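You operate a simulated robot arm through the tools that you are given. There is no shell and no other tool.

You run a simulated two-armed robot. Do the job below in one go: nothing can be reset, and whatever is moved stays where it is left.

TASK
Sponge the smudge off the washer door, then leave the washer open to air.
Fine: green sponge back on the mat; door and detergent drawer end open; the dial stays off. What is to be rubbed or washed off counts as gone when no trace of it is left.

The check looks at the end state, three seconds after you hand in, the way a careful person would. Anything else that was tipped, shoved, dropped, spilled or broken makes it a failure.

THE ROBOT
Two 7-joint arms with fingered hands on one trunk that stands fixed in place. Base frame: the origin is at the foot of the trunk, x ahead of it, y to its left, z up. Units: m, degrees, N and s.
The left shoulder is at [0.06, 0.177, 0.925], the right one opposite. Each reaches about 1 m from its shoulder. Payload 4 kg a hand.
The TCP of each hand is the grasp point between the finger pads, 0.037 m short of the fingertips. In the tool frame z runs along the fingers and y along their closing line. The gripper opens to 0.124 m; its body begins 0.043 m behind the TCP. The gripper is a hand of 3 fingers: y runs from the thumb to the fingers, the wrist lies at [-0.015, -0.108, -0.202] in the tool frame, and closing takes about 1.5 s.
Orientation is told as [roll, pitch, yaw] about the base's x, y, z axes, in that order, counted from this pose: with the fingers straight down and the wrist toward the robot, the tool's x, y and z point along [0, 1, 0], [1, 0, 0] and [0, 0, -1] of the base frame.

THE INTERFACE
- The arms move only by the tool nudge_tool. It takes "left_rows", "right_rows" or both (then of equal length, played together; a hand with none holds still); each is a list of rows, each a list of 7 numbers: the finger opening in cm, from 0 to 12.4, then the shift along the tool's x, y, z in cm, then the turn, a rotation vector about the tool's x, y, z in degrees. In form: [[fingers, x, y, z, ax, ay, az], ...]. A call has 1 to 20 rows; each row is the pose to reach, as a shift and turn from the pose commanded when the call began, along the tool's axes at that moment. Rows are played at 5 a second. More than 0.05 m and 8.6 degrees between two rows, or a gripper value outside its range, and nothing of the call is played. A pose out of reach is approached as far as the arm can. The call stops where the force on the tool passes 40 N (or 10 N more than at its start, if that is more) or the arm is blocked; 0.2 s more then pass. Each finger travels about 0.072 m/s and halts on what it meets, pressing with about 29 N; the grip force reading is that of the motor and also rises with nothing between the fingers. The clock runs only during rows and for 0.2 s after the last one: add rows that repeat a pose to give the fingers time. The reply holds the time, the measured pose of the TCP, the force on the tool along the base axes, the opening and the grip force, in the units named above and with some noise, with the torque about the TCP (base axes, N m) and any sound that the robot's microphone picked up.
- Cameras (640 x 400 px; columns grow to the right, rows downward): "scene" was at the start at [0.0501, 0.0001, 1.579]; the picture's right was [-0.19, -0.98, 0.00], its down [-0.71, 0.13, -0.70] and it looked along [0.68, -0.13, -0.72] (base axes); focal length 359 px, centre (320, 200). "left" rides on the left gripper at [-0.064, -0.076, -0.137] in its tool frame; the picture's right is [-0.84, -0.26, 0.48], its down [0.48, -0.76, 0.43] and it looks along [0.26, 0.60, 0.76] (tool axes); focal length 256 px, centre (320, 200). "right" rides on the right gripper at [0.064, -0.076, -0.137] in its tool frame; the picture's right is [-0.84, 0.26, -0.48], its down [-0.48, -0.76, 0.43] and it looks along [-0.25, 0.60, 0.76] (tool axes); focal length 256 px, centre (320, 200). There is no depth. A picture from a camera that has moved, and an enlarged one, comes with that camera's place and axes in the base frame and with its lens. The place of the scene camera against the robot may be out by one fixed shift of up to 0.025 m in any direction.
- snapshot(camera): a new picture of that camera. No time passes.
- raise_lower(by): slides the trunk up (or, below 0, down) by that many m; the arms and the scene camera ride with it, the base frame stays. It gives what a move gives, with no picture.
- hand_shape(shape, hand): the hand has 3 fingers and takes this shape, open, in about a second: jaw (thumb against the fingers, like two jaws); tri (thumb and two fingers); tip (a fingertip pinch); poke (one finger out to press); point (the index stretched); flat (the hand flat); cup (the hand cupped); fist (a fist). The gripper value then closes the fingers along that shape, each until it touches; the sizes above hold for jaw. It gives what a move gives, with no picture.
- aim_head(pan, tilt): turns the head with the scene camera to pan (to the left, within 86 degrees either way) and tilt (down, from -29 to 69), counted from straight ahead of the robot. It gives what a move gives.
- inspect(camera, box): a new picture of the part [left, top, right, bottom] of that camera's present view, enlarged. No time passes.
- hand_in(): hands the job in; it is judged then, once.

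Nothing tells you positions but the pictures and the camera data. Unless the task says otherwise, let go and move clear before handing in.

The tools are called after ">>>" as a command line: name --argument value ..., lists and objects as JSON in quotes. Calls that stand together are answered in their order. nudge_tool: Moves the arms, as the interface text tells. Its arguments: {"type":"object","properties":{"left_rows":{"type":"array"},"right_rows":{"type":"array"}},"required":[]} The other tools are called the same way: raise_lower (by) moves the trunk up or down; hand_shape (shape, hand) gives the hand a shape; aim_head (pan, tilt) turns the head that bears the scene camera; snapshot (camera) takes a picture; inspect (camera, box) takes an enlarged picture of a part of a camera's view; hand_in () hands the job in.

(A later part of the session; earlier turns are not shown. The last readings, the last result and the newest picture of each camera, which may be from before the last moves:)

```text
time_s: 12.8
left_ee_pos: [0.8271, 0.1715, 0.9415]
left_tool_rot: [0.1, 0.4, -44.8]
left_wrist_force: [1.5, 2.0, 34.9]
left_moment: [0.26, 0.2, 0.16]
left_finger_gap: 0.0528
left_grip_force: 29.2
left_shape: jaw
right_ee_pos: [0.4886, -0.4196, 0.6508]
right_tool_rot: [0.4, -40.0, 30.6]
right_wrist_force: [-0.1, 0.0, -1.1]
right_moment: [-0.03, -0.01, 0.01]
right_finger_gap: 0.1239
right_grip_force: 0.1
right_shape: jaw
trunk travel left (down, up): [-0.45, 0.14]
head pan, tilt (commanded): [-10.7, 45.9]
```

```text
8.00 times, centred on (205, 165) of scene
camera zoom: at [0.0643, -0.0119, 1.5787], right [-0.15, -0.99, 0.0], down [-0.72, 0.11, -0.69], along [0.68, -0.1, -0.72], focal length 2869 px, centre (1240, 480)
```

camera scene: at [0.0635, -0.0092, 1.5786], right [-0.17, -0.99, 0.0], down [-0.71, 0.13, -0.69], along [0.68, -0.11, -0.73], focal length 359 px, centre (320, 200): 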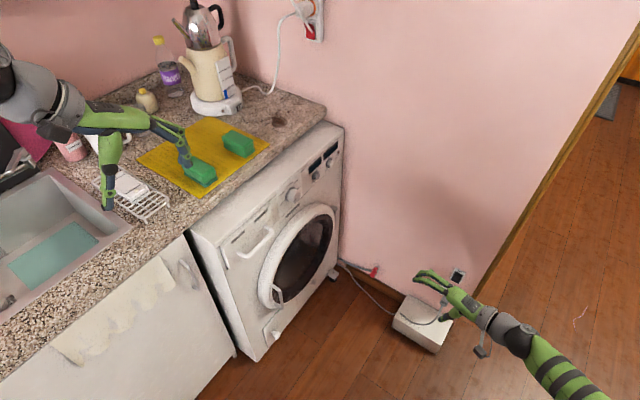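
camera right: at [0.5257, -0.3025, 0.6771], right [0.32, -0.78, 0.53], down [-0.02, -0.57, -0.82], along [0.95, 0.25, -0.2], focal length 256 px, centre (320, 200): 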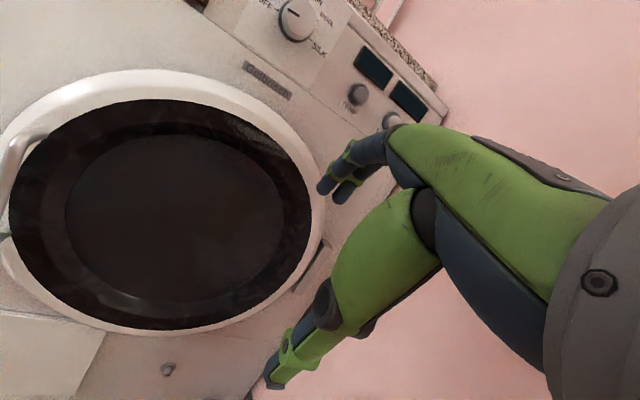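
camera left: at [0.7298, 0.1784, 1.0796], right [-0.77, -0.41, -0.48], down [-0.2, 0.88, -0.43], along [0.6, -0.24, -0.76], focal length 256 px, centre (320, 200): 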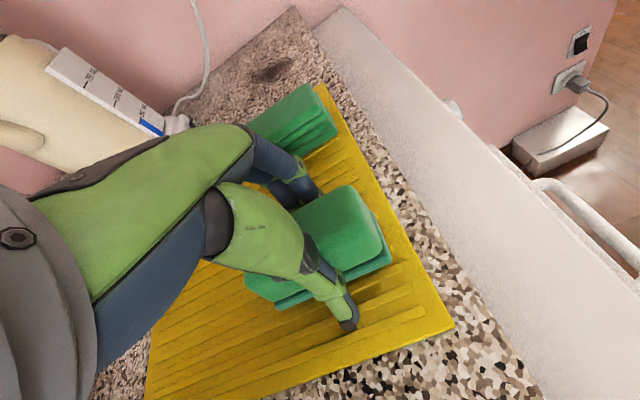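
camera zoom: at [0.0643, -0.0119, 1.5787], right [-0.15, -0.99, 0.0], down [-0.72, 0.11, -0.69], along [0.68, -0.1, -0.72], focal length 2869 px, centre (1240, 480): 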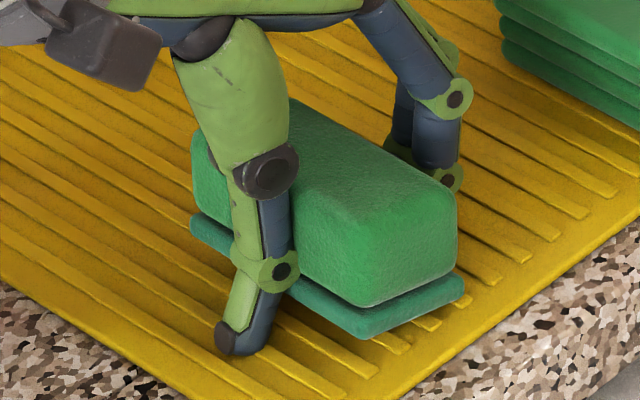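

The fingertips reached the mat (about 35 N), so the grip is too deep. I'll reopen, raise about 2 cm, and grip higher so the sponge stands proud of the fingertips.

>>> nudge_tool --left_rows '[[4, 0, 0, -0.3, 0, 0, 0], [6, 0, 0, -0.5, 0, 0, 0], [8, 0, 0, -0.8, 0, 0, 0], [9, 0, 0, -1.5, 0, 0, 0], [9, 0, 0, -2.2, 0, 0, 0], [9, 0, 0, -2.2, 0, 0, 0]]'

>>> inspect --camera "left" --box '[240, 160, 440, 380]'

>>> inspect --camera "scene" --box '[175, 140, 235, 190]'

```text
time_s: 14.2
left_ee_pos: [0.8292, 0.1738, 0.9618]
left_tool_rot: [-0.2, 0.7, -45.0]
left_wrist_force: [0.1, 0.0, 1.3]
left_moment: [0.02, -0.02, 0.0]
left_finger_gap: 0.0897
left_grip_force: 0.1
left_shape: jaw
right_ee_pos: [0.4874, -0.4207, 0.6494]
right_tool_rot: [0.5, -40.0, 30.5]
right_wrist_force: [-1.0, -1.2, -0.7]
right_moment: [0.0, 0.01, -0.02]
right_finger_gap: 0.1239
right_grip_force: 0.1
right_shape: jaw
trunk travel left (down, up): [-0.45, 0.14]
head pan, tilt (commanded): [-10.7, 45.9]
```

```text
1.82 times, centred on (340, 270) of left
camera zoom: at [0.7308, 0.1799, 1.0998], right [-0.78, -0.41, -0.48], down [-0.2, 0.88, -0.43], along [0.6, -0.24, -0.77], focal length 465 px, centre (284, 73)
```

zoom: 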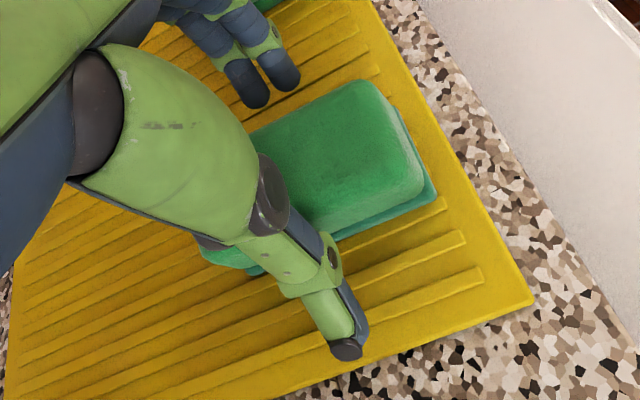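

```text
8.00 times, centred on (205, 165) of scene
camera zoom: at [0.0662, -0.0121, 1.5783], right [-0.15, -0.99, 0.0], down [-0.72, 0.11, -0.69], along [0.68, -0.1, -0.73], focal length 2869 px, centre (1240, 480)
```

zoom: 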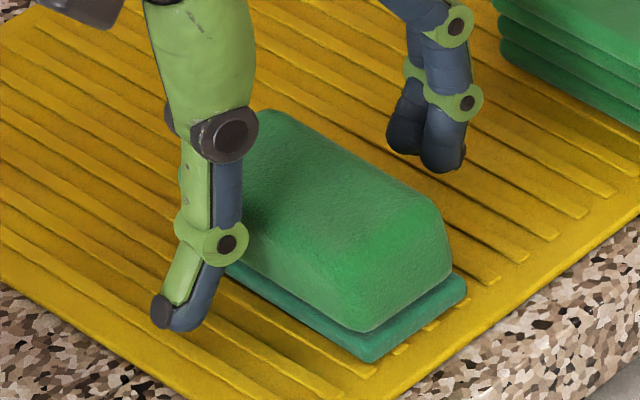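

>>> nudge_tool --left_rows '[[9, 0, 0.3, 0.3, 0, 0, 0], [7, 0, 0.3, 0.4, 0, 0, 0], [5, 0, 0.3, 0.4, 0, 0, 0], [3, 0, 0.3, 0.4, 0, 0, 0], [1.5, 0, 0.3, 0.4, 0, 0, 0], [1.5, 0, 0.3, 0.4, 0, 0, 0], [1.5, 0, 0.3, 0.4, 0, 0, 0]]'

>>> inspect --camera "left" --box '[240, 160, 440, 380]'

>>> inspect --camera "scene" --box '[175, 140, 235, 190]'

```text
time_s: 15.8
left_ee_pos: [0.8312, 0.1699, 0.9594]
left_tool_rot: [-0.1, 0.5, -44.9]
left_wrist_force: [0.4, -0.4, 10.8]
left_moment: [-0.31, -0.38, 0.01]
left_finger_gap: 0.0522
left_grip_force: 28.6
left_shape: jaw
right_ee_pos: [0.4883, -0.4213, 0.6498]
right_tool_rot: [0.5, -40.1, 30.5]
right_wrist_force: [-1.2, -0.8, -0.6]
right_moment: [0.0, -0.07, -0.02]
right_finger_gap: 0.124
right_grip_force: 0.0
right_shape: jaw
trunk travel left (down, up): [-0.45, 0.14]
head pan, tilt (commanded): [-10.7, 45.9]
```

```text
1.82 times, centred on (340, 270) of left
camera zoom: at [0.7329, 0.1772, 1.0968], right [-0.78, -0.41, -0.48], down [-0.2, 0.88, -0.43], along [0.6, -0.24, -0.77], focal length 465 px, centre (284, 73)
```

zoom: 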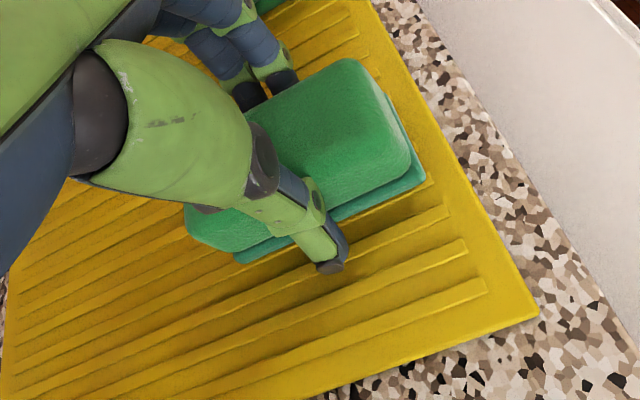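

```text
8.00 times, centred on (205, 165) of scene
camera zoom: at [0.0654, -0.0123, 1.5786], right [-0.15, -0.99, 0.0], down [-0.72, 0.11, -0.69], along [0.68, -0.1, -0.73], focal length 2869 px, centre (1240, 480)
```

zoom: 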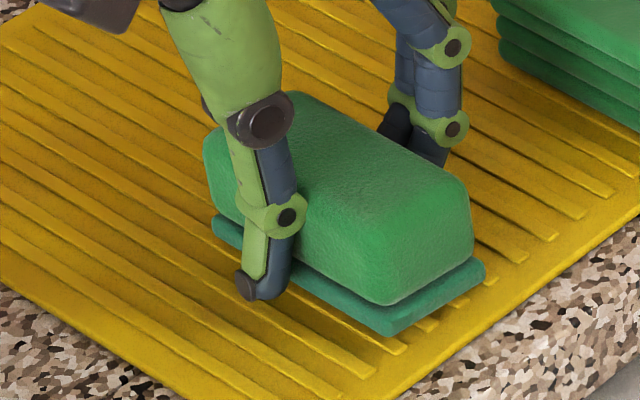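

The grip now holds the foam with the pad proud. I'll lift and check the hold.

>>> nudge_tool --left_rows '[[1.5, 0, 0, -1.5, 0, 0, 0], [1.5, 0, 0, -4, 0, 0, 0], [1.5, 0, 0, -8, 0, 0, 0], [1.5, 0, 0, -12, 0, 0, 0], [1.5, 0, 0, -16, 0, 0, 0], [1.5, 0, 0, -16, 0, 0, 0]]'

>>> snapshot --camera "left"

>>> snapshot --camera "scene"

>>> inspect --camera "scene" --box '[140, 60, 260, 160]'

```text
time_s: 17.2
left_ee_pos: [0.8331, 0.1712, 1.1164]
left_tool_rot: [-0.3, 0.6, -44.9]
left_wrist_force: [0.1, 0.3, -0.4]
left_moment: [0.0, 0.0, 0.0]
left_finger_gap: 0.0513
left_grip_force: 29.1
left_shape: jaw
right_ee_pos: [0.4873, -0.4214, 0.6511]
right_tool_rot: [0.5, -39.9, 30.6]
right_wrist_force: [-0.1, 0.0, -1.1]
right_moment: [0.02, -0.03, 0.0]
right_finger_gap: 0.1236
right_grip_force: 0.0
right_shape: jaw
trunk travel left (down, up): [-0.45, 0.14]
head pan, tilt (commanded): [-10.7, 45.9]
```

```text
taken
camera left: at [0.7352, 0.1777, 1.2545], right [-0.78, -0.41, -0.48], down [-0.2, 0.88, -0.43], along [0.6, -0.24, -0.77], focal length 256 px, centre (320, 200)
```

left: 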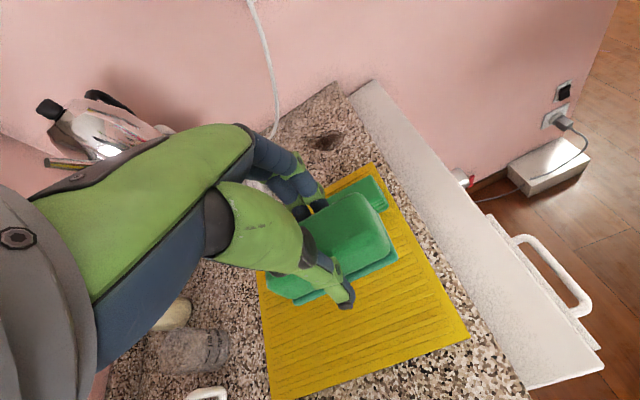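

```text
taken
camera scene: at [0.0659, -0.0126, 1.5785], right [-0.15, -0.99, 0.0], down [-0.72, 0.11, -0.69], along [0.68, -0.1, -0.73], focal length 359 px, centre (320, 200)
```

scene: 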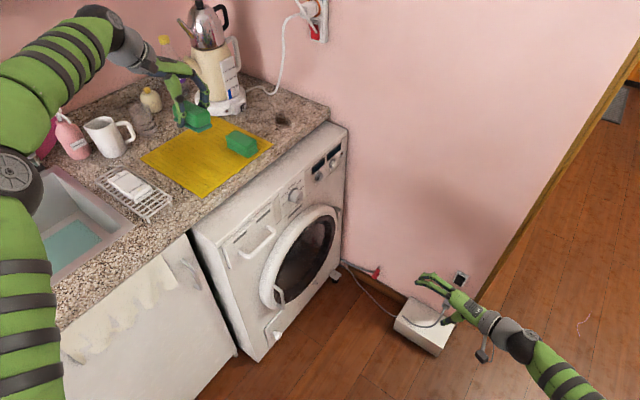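

```text
4.00 times, centred on (200, 110) of scene
camera zoom: at [0.0659, -0.0126, 1.5785], right [-0.15, -0.99, 0.0], down [-0.72, 0.11, -0.69], along [0.68, -0.1, -0.73], focal length 1434 px, centre (800, 560)
```

zoom: 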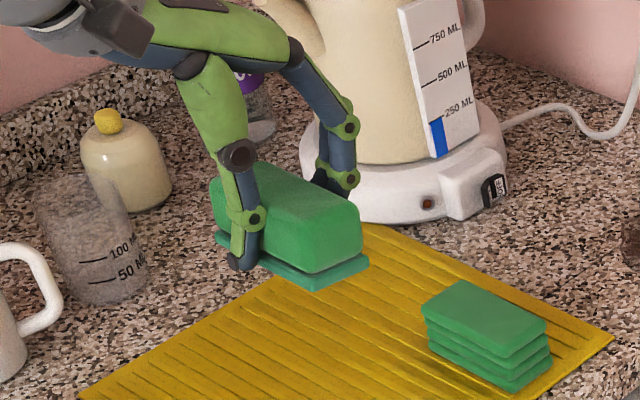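

The sponge is held firmly with its long axis along the hand's x. Next I'll carry it out in front of the washer, clear of the counter, and tip the hand so the pad faces the door.

>>> nudge_tool --left_rows '[[1.5, -4.4, 0.7, 0.2, 0, 0, 0.6], [1.5, -8.9, 1.4, 0.4, 0, 0, 1.2], [1.5, -13.3, 2.1, 0.6, 0, 0, 1.9], [1.5, -17.8, 2.8, 0.8, 0, 0, 2.5], [1.5, -22.2, 3.4, 1, 0, 0, 3.1], [1.5, -26.7, 4.1, 1.2, 0, 0, 3.8], [1.5, -31.1, 4.8, 1.4, 0, 0, 4.4], [1.5, -35.6, 5.5, 1.6, 0, 0, 5], [1.5, -35.6, 5.5, 1.6, 0, 0, 5]]' --right_rows '[[12.4, -1, -1, -0.5, 0, 0, 0], [12.4, -2, -2, -1, 0, 0, 0], [12.4, -3, -3, -1.5, 0, 0, 0], [12.4, -4, -4, -2, 0, 0, 0], [12.4, -5, -5, -2.5, 0, 0, 0], [12.4, -5, -5, -2.5, 0, 0, 0], [12.4, -5, -5, -2.5, 0, 0, 0], [12.4, -5, -5, -2.5, 0, 0, 0], [12.4, -5, -5, -2.5, 0, 0, 0]]'

>>> snapshot --camera "scene"

```text
time_s: 19.2
left_ee_pos: [0.62, -0.1248, 1.1016]
left_tool_rot: [0.0, 0.7, -50.0]
left_wrist_force: [0.4, -0.1, -0.7]
left_moment: [0.01, 0.02, 0.05]
left_finger_gap: 0.0515
left_grip_force: 28.9
left_shape: jaw
right_ee_pos: [0.469, -0.4919, 0.6331]
right_tool_rot: [0.8, -40.2, 30.6]
right_wrist_force: [0.7, 0.0, 1.6]
right_moment: [0.03, -0.01, -0.01]
right_finger_gap: 0.124
right_grip_force: 0.1
right_shape: jaw
trunk travel left (down, up): [-0.45, 0.14]
head pan, tilt (commanded): [-10.7, 45.9]
```

```text
taken
camera scene: at [0.0671, -0.0268, 1.578], right [-0.13, -0.99, -0.01], down [-0.72, 0.1, -0.69], along [0.68, -0.09, -0.73], focal length 359 px, centre (320, 200)
```

scene: 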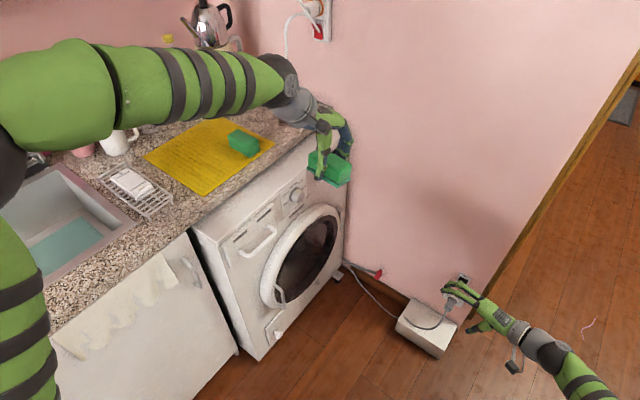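

>>> nudge_tool --left_rows '[[1.5, -0.62, 0.74, 3.14, 0, 6.43, 0], [1.5, -1.24, 1.48, 6.28, 0, 12.86, 0], [1.5, -1.86, 2.22, 9.42, 0, 19.3, 0], [1.5, -2.48, 2.96, 12.56, 0, 25.7, 0], [1.5, -3.1, 3.7, 15.7, 0, 32.1, 0], [1.5, -3.72, 4.44, 18.84, 0, 38.6, 0], [1.5, -4.34, 5.18, 22, 0, 45, 0], [1.5, -4.96, 5.92, 25.1, 0, 51.4, 0], [1.5, -5.58, 6.66, 28.3, 0, 57.9, 0], [1.5, -6.2, 7.4, 31.4, 0, 64.3, 0], [1.5, -6.82, 8.14, 34.5, 0, 70.7, 0], [1.5, -7.44, 8.88, 37.7, 0, 77.2, 0], [1.5, -8.06, 9.62, 40.8, 0, 83.6, 0], [1.5, -8.68, 10.34, 44, 0, 90, 0], [1.5, -8.68, 10.34, 44, 0, 90, 0]]'

>>> snapshot --camera "scene"

>>> snapshot --camera "right"

>>> snapshot --camera "left"

```text
time_s: 21.3
left_ee_pos: [0.6477, -0.2255, 0.9107]
left_tool_rot: [49.2, -9.6, -45.3]
left_wrist_force: [-1.3, 1.0, -0.3]
left_moment: [0.01, -0.1, -0.08]
left_finger_gap: 0.0506
left_grip_force: 28.4
left_shape: jaw
right_ee_pos: [0.4676, -0.4905, 0.6377]
right_tool_rot: [0.2, -40.4, 30.5]
right_wrist_force: [-3.5, -0.6, 0.7]
right_moment: [-0.06, -0.19, -0.15]
right_finger_gap: 0.124
right_grip_force: 0.1
right_shape: jaw
trunk travel left (down, up): [-0.45, 0.14]
head pan, tilt (commanded): [-10.7, 45.9]
stopped in row 10 (left hand): the arm was blocked; the commanded pose is now the measured one
```

```text
taken
camera scene: at [0.0702, -0.034, 1.5782], right [-0.09, -1.0, 0.0], down [-0.72, 0.07, -0.69], along [0.69, -0.06, -0.73], focal length 359 px, centre (320, 200)
```

scene: 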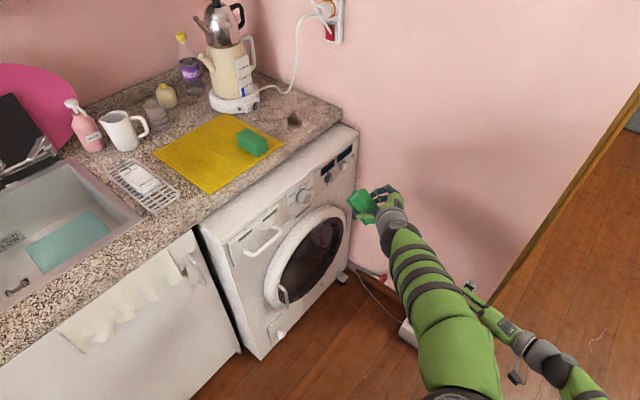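

```text
taken
camera right: at [0.3099, -0.5107, 0.6929], right [0.33, -0.78, 0.53], down [-0.01, -0.56, -0.83], along [0.95, 0.26, -0.19], focal length 256 px, centre (320, 200)
```

right: 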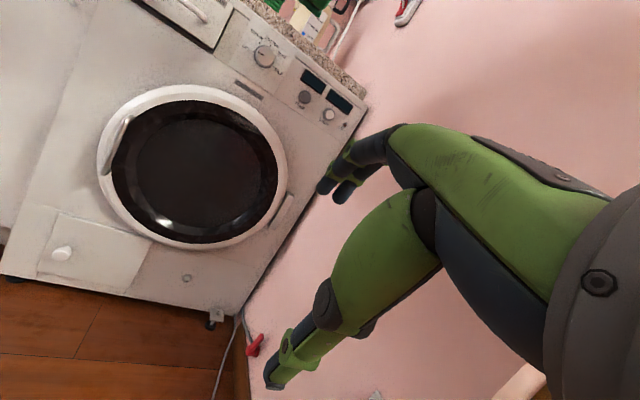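

```text
taken
camera left: at [0.4872, -0.2713, 0.9383], right [-0.2, -0.06, -0.98], down [-0.08, 1.0, -0.05], along [0.98, 0.07, -0.2], focal length 256 px, centre (320, 200)
```

left: 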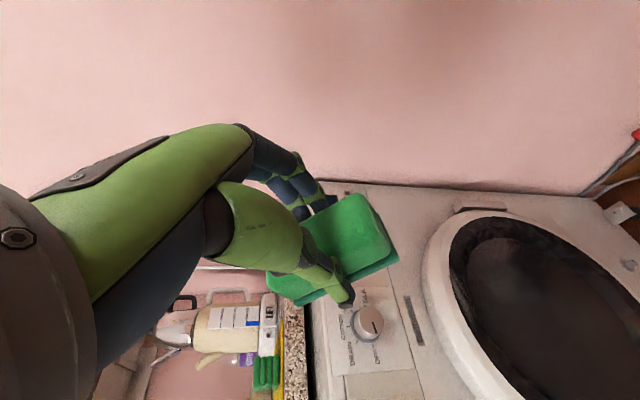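

The left arm was blocked partway through the turn. I'll look down to see what it touched.

>>> aim_head --pan -20 --tilt 68

>>> snapshot --camera "scene"

```text
time_s: 22.2
left_ee_pos: [0.6338, -0.2398, 0.9145]
left_tool_rot: [49.1, -9.7, -47.5]
left_wrist_force: [0.0, 0.1, 0.3]
left_moment: [-0.04, 0.01, -0.02]
left_finger_gap: 0.0507
left_grip_force: 28.5
left_shape: jaw
right_ee_pos: [0.4433, -0.4968, 0.6401]
right_tool_rot: [-0.3, -39.5, 29.2]
right_wrist_force: [-0.4, -0.5, -0.4]
right_moment: [0.07, -0.02, 0.03]
right_finger_gap: 0.1242
right_grip_force: 0.1
right_shape: jaw
trunk travel left (down, up): [-0.45, 0.14]
head pan, tilt (commanded): [-20.0, 68.0]
```

```text
taken
camera scene: at [0.0436, -0.0586, 1.5546], right [-0.21, -0.98, 0.0], down [-0.91, 0.2, -0.37], along [0.36, -0.07, -0.93], focal length 359 px, centre (320, 200)
```

scene: 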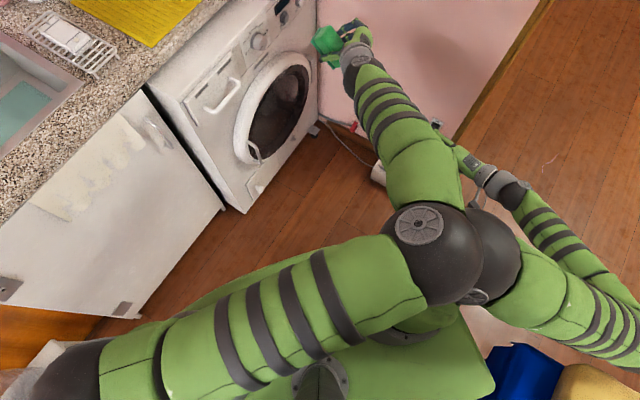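

The left elbow met the right elbow. I'll swing the right arm out to the right side so the left arm has room.

>>> nudge_tool --right_rows '[[12.4, -1.53, -2.33, -2.93, 0, -4.0, 4.8], [12.4, -3.07, -4.66, -5.87, 0, -8.0, 9.6], [12.4, -4.6, -7.0, -8.8, 0, -12.0, 14.4], [12.4, -6.13, -9.3, -11.7, 0, -16.1, 19.2], [12.4, -7.66, -11.6, -14.7, 0, -20.1, 23.9], [12.4, -9.2, -14, -17.6, 0, -24.1, 28.7], [12.4, -10.7, -16.3, -20.5, 0, -28.1, 33.5], [12.4, -12.26, -18.63, -23.47, 0, -32.1, 38.3], [12.4, -12.26, -18.63, -23.47, 0, -32.1, 38.3]]'

>>> snapshot --camera "scene"

```text
time_s: 23.0
left_ee_pos: [0.6353, -0.2235, 0.9158]
left_tool_rot: [49.4, -10.4, -49.0]
left_wrist_force: [0.9, 3.6, 0.2]
left_moment: [-0.23, 0.09, -0.16]
left_finger_gap: 0.0503
left_grip_force: 29.1
left_shape: jaw
right_ee_pos: [0.3549, -0.5584, 0.6544]
right_tool_rot: [-4.1, -37.0, 15.5]
right_wrist_force: [1.8, 1.9, 0.6]
right_moment: [-0.11, 0.14, -0.09]
right_finger_gap: 0.1243
right_grip_force: 0.1
right_shape: jaw
trunk travel left (down, up): [-0.45, 0.14]
head pan, tilt (commanded): [-20.0, 68.0]
stopped in row 4 (right hand): the arm was blocked; the commanded pose is now the measured one
```

```text
taken
camera scene: at [0.0252, -0.011, 1.5518], right [-0.28, -0.96, 0.01], down [-0.89, 0.25, -0.38], along [0.36, -0.11, -0.93], focal length 359 px, centre (320, 200)
```

scene: 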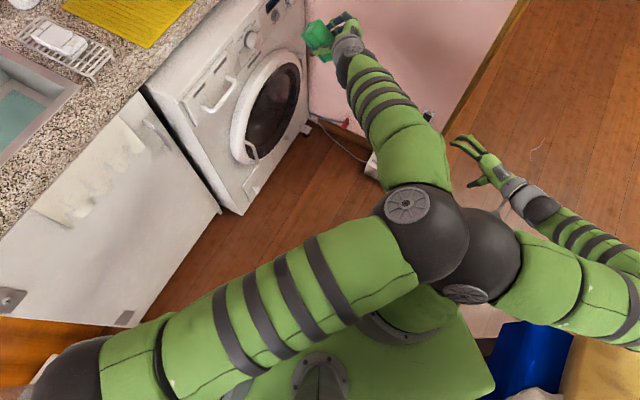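

The elbows are interlocked. I'll back the left arm up slightly first, then take the right arm out to the side.

>>> nudge_tool --left_rows '[[1.5, 2.8, -1.5, -0.25, 0, -6, 0], [1.5, 5.6, -3, -0.5, 0, -12, 0], [1.5, 8.4, -4.5, -0.75, 0, -18, 0], [1.5, 11.3, -6, -1, 0, -25, 0], [1.5, 11.3, -6, -1, 0, -25, 0]]'

>>> snapshot --camera "scene"

```text
time_s: 23.3
left_ee_pos: [0.6402, -0.2249, 0.9209]
left_tool_rot: [47.1, -10.0, -47.9]
left_wrist_force: [0.0, 0.0, -0.1]
left_moment: [-0.06, 0.06, -0.02]
left_finger_gap: 0.0503
left_grip_force: 28.9
left_shape: jaw
right_ee_pos: [0.3708, -0.5745, 0.6503]
right_tool_rot: [-4.0, -37.0, 16.6]
right_wrist_force: [0.5, -0.5, -0.5]
right_moment: [-0.08, 0.02, 0.0]
right_finger_gap: 0.1239
right_grip_force: 0.1
right_shape: jaw
trunk travel left (down, up): [-0.45, 0.14]
head pan, tilt (commanded): [-20.0, 68.0]
stopped in row 1 (right hand): the arm was blocked; the commanded pose is now the measured one
```

```text
taken
camera scene: at [0.0294, -0.0209, 1.5521], right [-0.28, -0.96, 0.0], down [-0.89, 0.26, -0.37], along [0.36, -0.1, -0.93], focal length 359 px, centre (320, 200)
```

scene: 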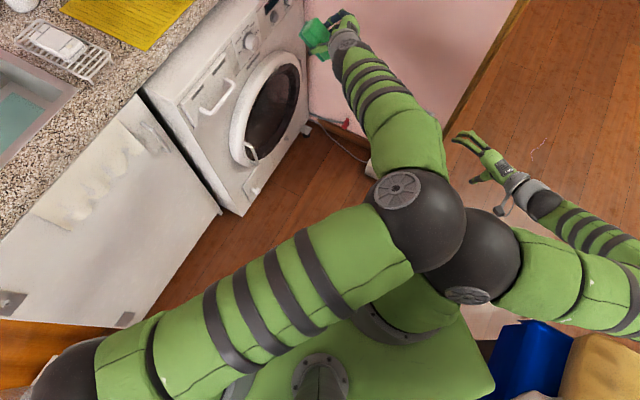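

>>> nudge_tool --left_rows '[[1.5, 2.8, -1.5, -0.25, 0, -6, 0], [1.5, 5.6, -3, -0.5, 0, -12, 0], [1.5, 8.4, -4.5, -0.75, 0, -18, 0], [1.5, 11.3, -6, -1, 0, -25, 0], [1.5, 11.3, -6, -1, 0, -25, 0]]'

>>> snapshot --camera "scene"

```text
time_s: 24.5
left_ee_pos: [0.6425, -0.1227, 1.0021]
left_tool_rot: [22.2, -10.0, -48.0]
left_wrist_force: [0.1, -0.3, 0.0]
left_moment: [-0.01, 0.02, -0.02]
left_finger_gap: 0.0501
left_grip_force: 29.3
left_shape: jaw
right_ee_pos: [0.3691, -0.5744, 0.6483]
right_tool_rot: [-4.0, -37.3, 16.4]
right_wrist_force: [0.1, -0.4, 0.6]
right_moment: [0.01, 0.02, -0.01]
right_finger_gap: 0.1237
right_grip_force: 0.0
right_shape: jaw
trunk travel left (down, up): [-0.45, 0.14]
head pan, tilt (commanded): [-20.0, 68.0]
```

```text
taken
camera scene: at [0.0282, -0.0262, 1.5522], right [-0.27, -0.96, 0.0], down [-0.89, 0.25, -0.37], along [0.36, -0.1, -0.93], focal length 359 px, centre (320, 200)
```

scene: 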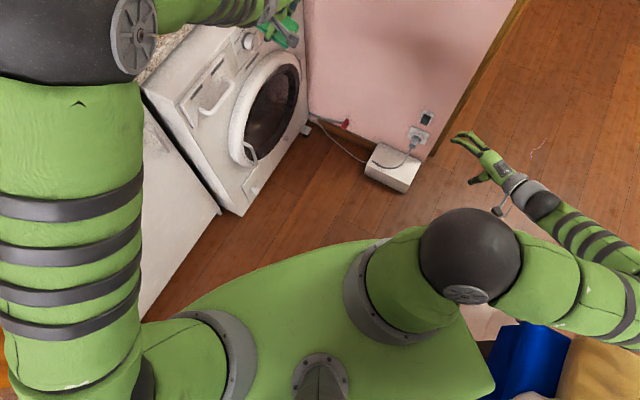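

The ball it met was my own right shoulder, so the left arm suits picking but not wiping. I'll use the left hand to set the sponge back on the mat, turned so the right hand can take it naturally; first I'll lift it clear.

>>> nudge_tool --left_rows '[[1.5, 1.5, 0.7, -3.65, 0, 0, 0], [1.5, 3.0, 1.4, -7.3, 0, 0, 0], [1.5, 4.46, 2.08, -10.94, 0, 0, 0], [1.5, 8.5, 1.5, -10.6, 2.2, -1.4, -6.5], [1.5, 12.6, 0.9, -10.25, 4.3, -2.7, -13], [1.5, 16.7, 0.3, -9.9, 6.5, -4.1, -19.5], [1.5, 20.8, -0.3, -9.55, 8.7, -5.4, -26], [1.5, 24.9, -0.95, -9.2, 10.9, -6.8, -32.5], [1.5, 29, -1.55, -8.85, 13, -8.2, -39], [1.5, 33.1, -2.15, -8.5, 15.2, -9.5, -45.5], [1.5, 37.2, -2.8, -8.15, 17.4, -10.9, -52], [1.5, 41.3, -3.4, -7.8, 19.5, -12.2, -58.5], [1.5, 45.4, -3.98, -7.45, 21.7, -13.6, -65], [1.5, 45.4, -3.98, -7.45, 21.7, -13.6, -65]]'

>>> aim_head --pan -6 --tilt 47

>>> snapshot --camera "scene"

>>> snapshot --camera "left"

```text
time_s: 27.5
left_ee_pos: [0.8501, 0.2062, 1.2152]
left_tool_rot: [-0.2, 0.2, 20.2]
left_wrist_force: [0.2, 0.4, -0.3]
left_moment: [-0.01, 0.02, -0.03]
left_finger_gap: 0.0493
left_grip_force: 29.2
left_shape: jaw
left hand out of reach, approached as far as the arm can: row 13, 14
right_ee_pos: [0.3702, -0.5737, 0.6514]
right_tool_rot: [-3.9, -37.2, 16.4]
right_wrist_force: [0.1, -0.4, 0.4]
right_moment: [0.0, 0.03, 0.01]
right_finger_gap: 0.124
right_grip_force: 0.0
right_shape: jaw
trunk travel left (down, up): [-0.45, 0.14]
head pan, tilt (commanded): [-20.0, 68.0]
```

```text
time_s: 28.4
left_ee_pos: [0.8515, 0.2035, 1.2136]
left_tool_rot: [0.0, 0.0, 20.1]
left_wrist_force: [-0.6, -0.2, -0.1]
left_moment: [-0.01, -0.01, -0.01]
left_finger_gap: 0.0497
left_grip_force: 28.9
left_shape: jaw
right_ee_pos: [0.3685, -0.5744, 0.6497]
right_tool_rot: [-4.0, -37.3, 16.3]
right_wrist_force: [-0.5, -0.5, 0.4]
right_moment: [0.01, 0.02, -0.01]
right_finger_gap: 0.1242
right_grip_force: 0.0
right_shape: jaw
trunk travel left (down, up): [-0.45, 0.14]
head pan, tilt (commanded): [-6.0, 47.0]
```

```text
taken
camera scene: at [0.0532, -0.013, 1.5775], right [-0.03, -1.0, 0.0], down [-0.73, 0.03, -0.68], along [0.68, -0.02, -0.73], focal length 359 px, centre (320, 200)
```

scene: 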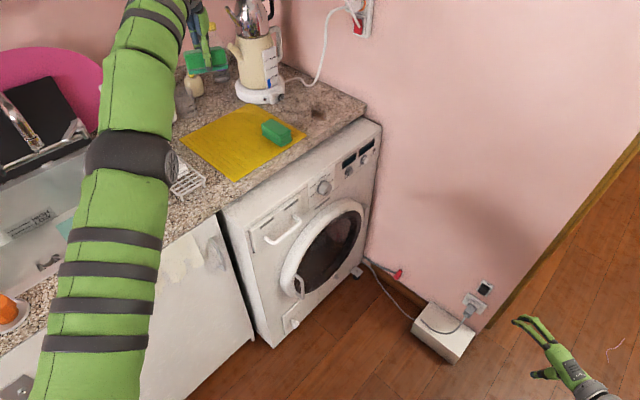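

```text
taken
camera left: at [0.801, 0.1172, 1.351], right [0.05, -0.87, -0.48], down [-0.88, 0.19, -0.43], along [0.47, 0.44, -0.76], focal length 256 px, centre (320, 200)
```

left: 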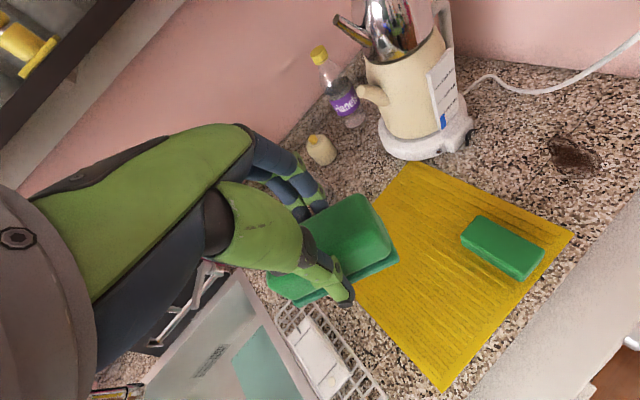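

The sponge is above the mat, turned about 65° from before. I'll lower it to a few centimetres above the mat and check placement.

>>> nudge_tool --left_rows '[[1.5, -0.35, 0.5, 4.3, 0, 0, 0], [1.5, -0.7, 1.0, 8.6, 0, 0, 0], [1.5, -1.1, 1.4, 12.9, 0, 0, 0], [1.5, -1.4, 1.9, 17.1, 0, 0, 0], [1.5, -1.77, 2.39, 21.0, 0, 0, 0], [1.5, -1.77, 2.39, 21.0, 0, 0, 0]]'

>>> snapshot --camera "left"

>>> snapshot --camera "scene"

```text
time_s: 29.8
left_ee_pos: [0.878, 0.1972, 1.0042]
left_tool_rot: [0.0, 0.0, 20.1]
left_wrist_force: [-0.7, 0.3, 0.1]
left_moment: [0.01, -0.01, -0.01]
left_finger_gap: 0.0493
left_grip_force: 29.1
left_shape: jaw
right_ee_pos: [0.3697, -0.5729, 0.6507]
right_tool_rot: [-3.9, -37.2, 16.4]
right_wrist_force: [-0.6, -0.2, 0.4]
right_moment: [0.0, 0.0, 0.01]
right_finger_gap: 0.1237
right_grip_force: 0.1
right_shape: jaw
trunk travel left (down, up): [-0.45, 0.14]
head pan, tilt (commanded): [-6.0, 47.0]
```

```text
taken
camera left: at [0.8281, 0.1103, 1.1414], right [0.05, -0.87, -0.48], down [-0.88, 0.19, -0.43], along [0.47, 0.44, -0.76], focal length 256 px, centre (320, 200)
```

left: 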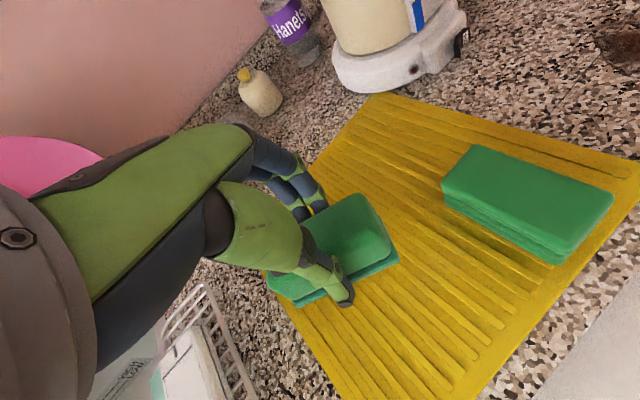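

```text
taken
camera scene: at [0.0533, -0.013, 1.5775], right [-0.03, -1.0, 0.0], down [-0.73, 0.02, -0.68], along [0.68, -0.02, -0.73], focal length 359 px, centre (320, 200)
```

scene: 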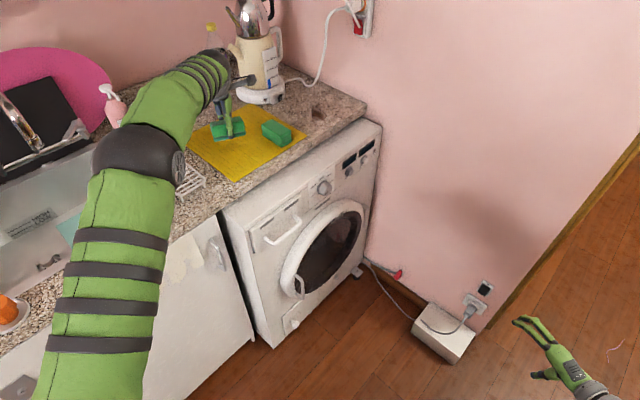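

>>> nudge_tool --left_rows '[[1.5, 0, 0, 2, 0, 0, 0], [1.5, 0, 0, 3.5, 0, 0, 0], [1.5, 0, 0, 4.3, 0, 0, 0], [1.5, 0, 0, 4.3, 0, 0, 0], [3.5, 0, 0, 4.3, 0, 0, 0], [5.5, 0, 0, 4.3, 0, 0, 0], [7.5, 0, 0, 4.3, 0, 0, 0], [9, 0, 0, 4.3, 0, 0, 0], [9, 0, 0, 4.3, 0, 0, 0], [9, 0, 0, 2, 0, 0, 0], [9, 0, 0, -1, 0, 0, 0], [9, 0, 0, -5, 0, 0, 0], [9, 0, 0, -9, 0, 0, 0], [9, 0, 0, -13, 0, 0, 0]]'

>>> snapshot --camera "left"

>>> inspect --camera "scene" --box '[170, 80, 330, 190]'

```text
time_s: 32.8
left_ee_pos: [0.8762, 0.1949, 1.1365]
left_tool_rot: [0.0, 0.0, 20.1]
left_wrist_force: [-0.3, 0.4, -0.1]
left_moment: [0.0, 0.02, 0.01]
left_finger_gap: 0.0899
left_grip_force: 0.1
left_shape: jaw
right_ee_pos: [0.3692, -0.5744, 0.6512]
right_tool_rot: [-3.9, -37.2, 16.4]
right_wrist_force: [-0.1, -0.1, 0.0]
right_moment: [0.02, -0.01, -0.02]
right_finger_gap: 0.124
right_grip_force: 0.0
right_shape: jaw
trunk travel left (down, up): [-0.45, 0.14]
head pan, tilt (commanded): [-6.0, 47.0]
```

```text
taken
camera left: at [0.8275, 0.109, 1.2723], right [0.05, -0.87, -0.48], down [-0.88, 0.19, -0.43], along [0.47, 0.44, -0.76], focal length 256 px, centre (320, 200)
```

left: 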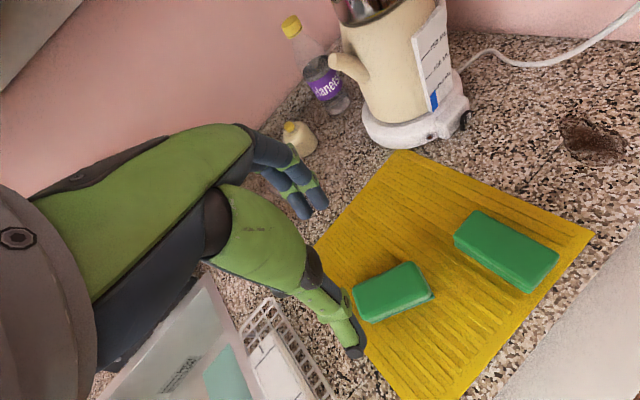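

```text
3.64 times, centred on (250, 135) of scene
camera zoom: at [0.0534, -0.013, 1.5775], right [-0.03, -1.0, 0.0], down [-0.73, 0.02, -0.68], along [0.68, -0.02, -0.73], focal length 1304 px, centre (574, 436)
```

zoom: 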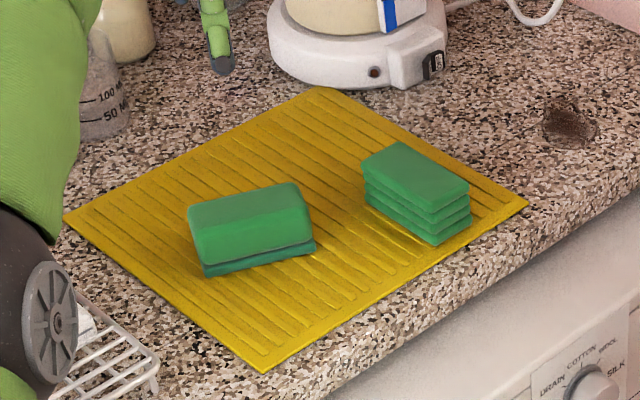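

The sponge is back on the mat, turned to suit the right hand. I'll draw the left hand back and bring the right hand up in front.

>>> nudge_tool --left_rows '[[9, 1.9, -1.6, -0.4, 0, 0, 0], [9, 3.8, -3.2, -0.8, 0, 0, 0], [9, 5.7, -4.8, -1.2, 0, 0, 0], [9, 7.6, -6.4, -1.5, 0, 0, 0], [9, 9.5, -8, -1.9, 0, 0, 0], [9, 11.4, -9.6, -2.3, 0, 0, 0], [9, 13.2, -11.2, -2.7, 0, 0, 0], [9, 15.1, -12.8, -3.1, 0, 0, 0], [9, 17, -14.4, -3.5, 0, 0, 0], [9, 18.9, -16, -3.8, 0, 0, 0], [9, 20.8, -17.6, -4.2, 0, 0, 0], [9, 22.7, -19.2, -4.6, 0, 0, 0], [9, 24.6, -20.85, -5, 0, 0, 0]]' --right_rows '[[12.4, 1.42, 4.01, -1.58, 2.85, 0.38, -0.36], [12.4, 2.83, 8.03, -3.17, 5.7, 0.75, -0.72], [12.4, 4.25, 12.04, -4.75, 8.6, 1.13, -1.1], [12.4, 5.66, 16.05, -6.33, 11.4, 1.5, -1.45], [12.4, 7.08, 20.07, -7.92, 14.3, 1.9, -1.8], [12.4, 8.5, 24.08, -9.5, 17.1, 2.26, -2.2], [12.4, 9.91, 28.09, -11.08, 20, 2.6, -2.5], [12.4, 11.33, 32.1, -12.66, 22.8, 3.0, -2.9], [12.4, 12.75, 36.1, -14.25, 25.7, 3.4, -3.25], [12.4, 14.16, 40.1, -15.83, 28.5, 3.8, -3.6], [12.4, 15.58, 44.1, -17.4, 31.4, 4.15, -4], [12.4, 17, 48.2, -19, 34.2, 4.5, -4.3], [12.4, 18.41, 52.17, -20.58, 37.1, 4.9, -4.7]]'

>>> snapshot --camera "scene"

```text
time_s: 35.6
left_ee_pos: [0.5969, 0.3587, 1.1841]
left_tool_rot: [-0.1, 0.0, 20.1]
left_wrist_force: [-0.8, -0.1, 0.4]
left_moment: [-0.04, -0.01, 0.0]
left_finger_gap: 0.0897
left_grip_force: 0.0
left_shape: jaw
right_ee_pos: [0.5989, -0.3001, 1.1194]
right_tool_rot: [-0.1, 0.2, 19.8]
right_wrist_force: [-0.5, -0.2, 0.3]
right_moment: [0.04, -0.02, 0.02]
right_finger_gap: 0.1237
right_grip_force: 0.1
right_shape: jaw
trunk travel left (down, up): [-0.45, 0.14]
head pan, tilt (commanded): [-6.0, 47.0]
```

```text
taken
camera scene: at [0.053, -0.0111, 1.5775], right [-0.03, -1.0, 0.0], down [-0.73, 0.02, -0.68], along [0.68, -0.02, -0.73], focal length 359 px, centre (320, 200)
```

scene: 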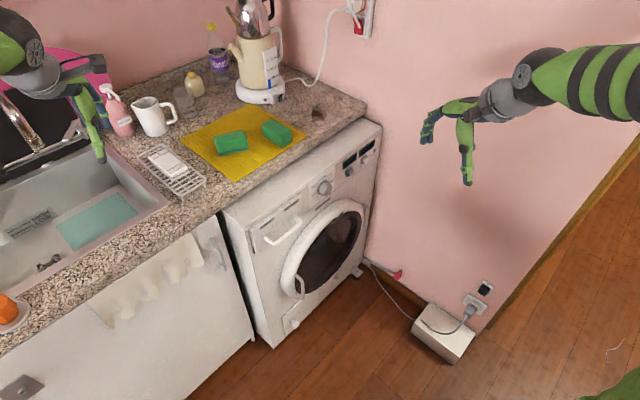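

>>> nudge_tool --right_rows '[[12.4, 3.1, 3.6, 0, 0, 0, 0], [12.4, 6.2, 7.2, 0, 0, 0, 0], [12.4, 9.3, 10.8, 0, 0, 0, 0], [12.4, 12.4, 14.4, 0, 0, 0, 0], [12.4, 15.5, 18, 0, 0, 0, 0], [12, 18.6, 21.6, 0, 0, 0, 0], [12, 21.7, 25.2, 0, 0, 0, 0], [11, 24.8, 28.8, 0, 0, 0, 0], [11, 27.9, 32.4, 0.5, 0, 0, 0], [10, 31, 36, 1, 0, 0, 0], [10, 34.1, 39.6, 1.5, 0, 0, 0], [9.5, 37.2, 43.2, 2, 0, 0, 0], [9.5, 37.2, 43.2, 2, 0, 0, 0]]'

>>> snapshot --camera "right"

>>> snapshot --camera "scene"

```text
time_s: 38.4
left_ee_pos: [0.5964, 0.3552, 1.1849]
left_tool_rot: [-0.1, 0.0, 20.1]
left_wrist_force: [-0.1, 0.0, 0.0]
left_moment: [0.0, -0.01, 0.0]
left_finger_gap: 0.0897
left_grip_force: 0.0
left_shape: jaw
right_ee_pos: [0.8272, 0.1586, 1.0857]
right_tool_rot: [0.0, -0.1, 19.8]
right_wrist_force: [0.2, -0.6, -0.9]
right_moment: [-0.01, -0.04, -0.02]
right_finger_gap: 0.095
right_grip_force: 0.0
right_shape: jaw
right hand out of reach, approached as far as the arm can: row 11, 12, 13
trunk travel left (down, up): [-0.45, 0.14]
head pan, tilt (commanded): [-6.0, 47.0]
```

```text
taken
camera right: at [0.7347, 0.191, 1.2231], right [0.53, -0.7, 0.48], down [-0.55, -0.71, -0.43], along [0.65, -0.04, -0.76], focal length 256 px, centre (320, 200)
```

right: 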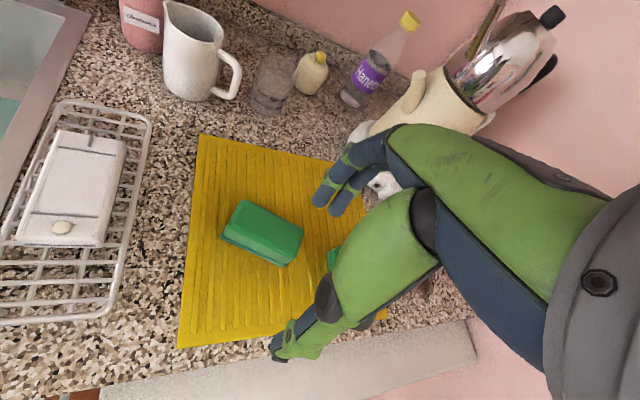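

```text
taken
camera scene: at [0.053, -0.0136, 1.5775], right [-0.03, -1.0, 0.0], down [-0.73, 0.03, -0.68], along [0.68, -0.02, -0.73], focal length 359 px, centre (320, 200)
```

scene: 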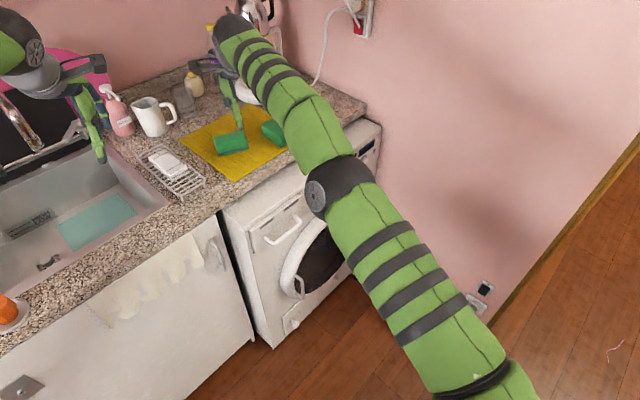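

The right arm is at full stretch here because the wrist is high. Raising the trunk will bring the sponge within reach.

>>> raise_lower --by 0.13

>>> snapshot --camera "right"

```text
time_s: 39.9
left_ee_pos: [0.5969, 0.3566, 1.3147]
left_tool_rot: [0.0, 0.0, 20.0]
left_wrist_force: [-0.4, 0.4, 0.3]
left_moment: [0.02, 0.0, -0.01]
left_finger_gap: 0.09
left_grip_force: 0.0
left_shape: jaw
right_ee_pos: [0.8273, 0.1585, 1.217]
right_tool_rot: [0.1, 0.0, 19.9]
right_wrist_force: [-1.2, 0.5, -1.2]
right_moment: [-0.01, 0.02, -0.01]
right_finger_gap: 0.0949
right_grip_force: 0.1
right_shape: jaw
trunk travel left (down, up): [-0.58, 0.01]
head pan, tilt (commanded): [-6.0, 47.0]
```

```text
taken
camera right: at [0.7351, 0.1917, 1.3527], right [0.53, -0.7, 0.48], down [-0.55, -0.71, -0.43], along [0.65, -0.04, -0.76], focal length 256 px, centre (320, 200)
```

right: 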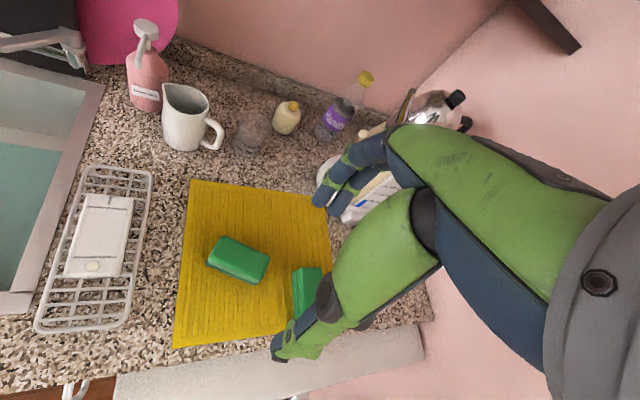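

>>> nudge_tool --right_rows '[[9.5, 0, 0, 4, 0, 0, 0], [9.5, 0, 0, 8, 0, 0, 0], [9.5, 0, 0, 12, 0, 0, 0], [9.5, 0, 0, 12, 0, 0, 0]]'

```text
time_s: 40.9
left_ee_pos: [0.5963, 0.3572, 1.3144]
left_tool_rot: [0.0, 0.0, 20.1]
left_wrist_force: [0.5, 0.4, 0.4]
left_moment: [-0.03, 0.01, 0.0]
left_finger_gap: 0.0898
left_grip_force: 0.1
left_shape: jaw
right_ee_pos: [0.8269, 0.1566, 1.0953]
right_tool_rot: [0.0, 0.0, 19.9]
right_wrist_force: [0.2, -0.2, -0.5]
right_moment: [-0.03, -0.01, 0.02]
right_finger_gap: 0.0951
right_grip_force: 0.0
right_shape: jaw
trunk travel left (down, up): [-0.58, 0.01]
head pan, tilt (commanded): [-6.0, 47.0]
```

>>> nudge_tool --right_rows '[[9.5, 0, 0, 4, 0, 0, 0], [9.5, 0.6, 1.5, 7, 0, 0, 0], [9.5, 1.4, 3.8, 9, 0, 0, 0], [9.5, 2.24, 6.14, 9.5, 0, 0, 0], [9.5, 2.24, 6.14, 9.5, 0, 0, 0]]'

>>> snapshot --camera "right"

>>> inspect --camera "scene" --box '[170, 120, 310, 220]'

```text
time_s: 42.1
left_ee_pos: [0.5973, 0.3557, 1.3138]
left_tool_rot: [-0.1, 0.0, 20.1]
left_wrist_force: [0.5, 0.0, -0.1]
left_moment: [0.01, -0.03, -0.01]
left_finger_gap: 0.0899
left_grip_force: 0.1
left_shape: jaw
right_ee_pos: [0.8488, 0.1737, 1.0078]
right_tool_rot: [0.0, -0.1, 20.0]
right_wrist_force: [-0.2, -0.4, -0.6]
right_moment: [0.02, 0.0, 0.0]
right_finger_gap: 0.095
right_grip_force: 0.0
right_shape: jaw
right hand out of reach, approached as far as the arm can: row 3, 4, 5
trunk travel left (down, up): [-0.58, 0.01]
head pan, tilt (commanded): [-6.0, 47.0]
```

```text
taken
camera right: at [0.7549, 0.206, 1.1444], right [0.53, -0.7, 0.48], down [-0.55, -0.71, -0.43], along [0.65, -0.04, -0.76], focal length 256 px, centre (320, 200)
```

right: 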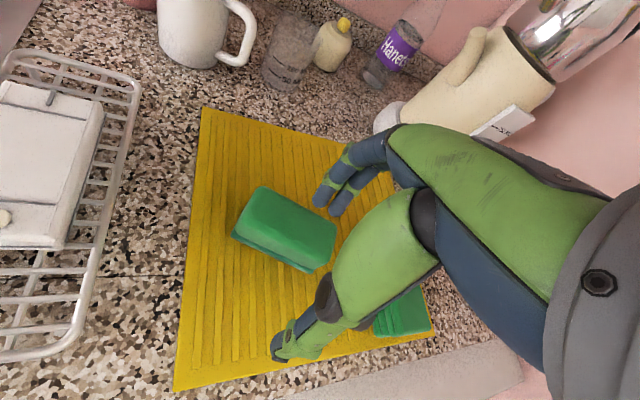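

```text
4.00 times, centred on (240, 170) of scene
camera zoom: at [0.0531, -0.0129, 1.7075], right [-0.03, -1.0, 0.0], down [-0.73, 0.02, -0.68], along [0.68, -0.02, -0.73], focal length 1434 px, centre (640, 320)
```

zoom: 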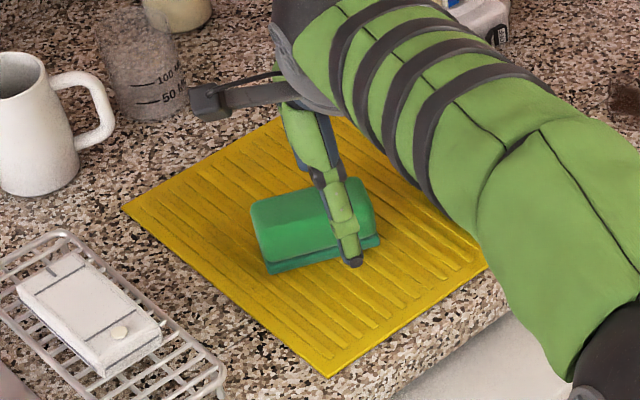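

The right arm stops 4 cm short of the sponge, so I'll have the left hand bring the sponge a little nearer on the mat. First the right hand backs off the way it came.

>>> nudge_tool --right_rows '[[9.5, 0, 0, -4, 0, 0, 0], [9.5, 0, 0, -8, 0, 0, 0], [9.5, -2.9, -3.5, -10, 0, 0, 0], [9.5, -5.8, -7, -11, 0, 0, 0], [9.5, -8.7, -10.5, -12, 0, 0, 0], [9.5, -11.6, -14, -13, 0, 0, 0], [9.5, -14.5, -17.5, -14, 0, 0, 0], [9.5, -17.4, -21, -14, 0, 0, 0], [9.5, -20.3, -24.5, -14, 0, 0, 0], [9.5, -23.2, -28, -14, 0, 0, 0], [9.5, -26.1, -31.5, -14, 0, 0, 0], [9.5, -29, -35, -14, 0, 0, 0], [9.5, -31.3, -37.9, -14, 0, 0, 0]]'

>>> nudge_tool --left_rows '[[9, -2.7, 2.3, 2.3, 0, 0, 0], [9, -5.4, 4.6, 4.6, 0, 0, 0], [9, -8.1, 7, 7, 0, 0, 0], [9, -10.9, 9.3, 9.3, 0, 0, 0], [9, -13.6, 11.6, 11.6, 0, 0, 0], [9, -16.3, 13.9, 14, 0, 0, 0], [9, -19, 16.3, 16.5, 0, 0, 0], [9, -21.7, 18.6, 19, 0, 0, 0], [9, -24.43, 20.92, 21.4, 0, 0, 0], [9, -24.43, 20.92, 24, 0, 0, 0], [9, -24.43, 20.92, 24, 0, 0, 0]]'

>>> snapshot --camera "left"

>>> snapshot --camera "scene"

```text
time_s: 44.9
left_ee_pos: [0.596, 0.3571, 1.3151]
left_tool_rot: [0.1, 0.0, 20.1]
left_wrist_force: [0.2, -0.6, 0.0]
left_moment: [0.0, 0.02, -0.01]
left_finger_gap: 0.0897
left_grip_force: 0.1
left_shape: jaw
right_ee_pos: [0.6004, -0.2534, 1.147]
right_tool_rot: [0.0, 0.0, 20.1]
right_wrist_force: [-0.9, -0.2, 0.7]
right_moment: [-0.02, -0.02, 0.0]
right_finger_gap: 0.0951
right_grip_force: 0.0
right_shape: jaw
trunk travel left (down, up): [-0.58, 0.01]
head pan, tilt (commanded): [-6.0, 47.0]
```

```text
time_s: 47.3
left_ee_pos: [0.8769, 0.1986, 1.0752]
left_tool_rot: [-0.1, 0.0, 20.1]
left_wrist_force: [0.1, 0.0, 1.2]
left_moment: [0.01, -0.01, 0.02]
left_finger_gap: 0.0899
left_grip_force: 0.1
left_shape: jaw
right_ee_pos: [0.6001, -0.2505, 1.1467]
right_tool_rot: [-0.1, -0.1, 20.0]
right_wrist_force: [-1.0, -0.2, -0.5]
right_moment: [-0.03, -0.01, 0.01]
right_finger_gap: 0.0951
right_grip_force: 0.0
right_shape: jaw
trunk travel left (down, up): [-0.58, 0.01]
head pan, tilt (commanded): [-6.0, 47.0]
```

```text
taken
camera left: at [0.8273, 0.1115, 1.2118], right [0.05, -0.87, -0.48], down [-0.88, 0.19, -0.43], along [0.47, 0.44, -0.76], focal length 256 px, centre (320, 200)
```

left: 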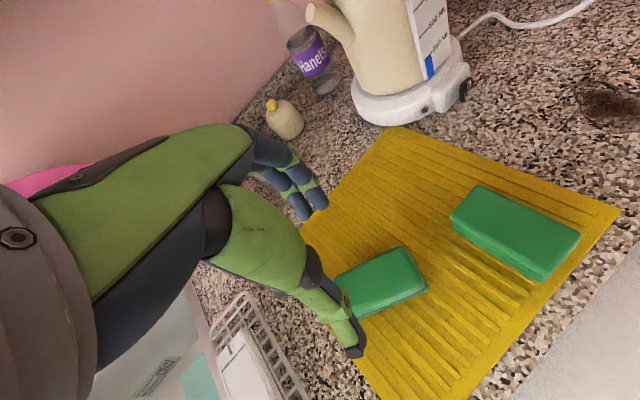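

```text
taken
camera scene: at [0.0535, -0.013, 1.7075], right [-0.03, -1.0, 0.0], down [-0.73, 0.02, -0.68], along [0.68, -0.02, -0.73], focal length 359 px, centre (320, 200)
```

scene: 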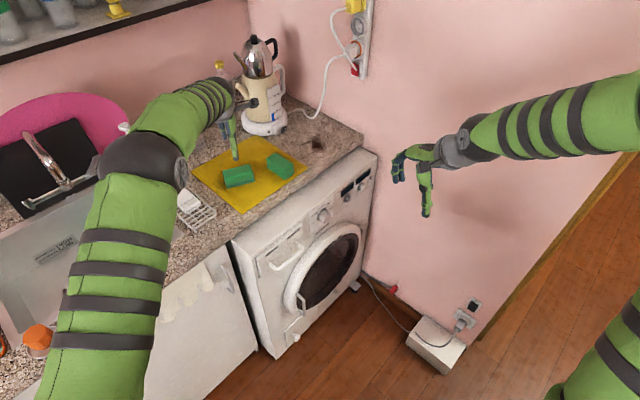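

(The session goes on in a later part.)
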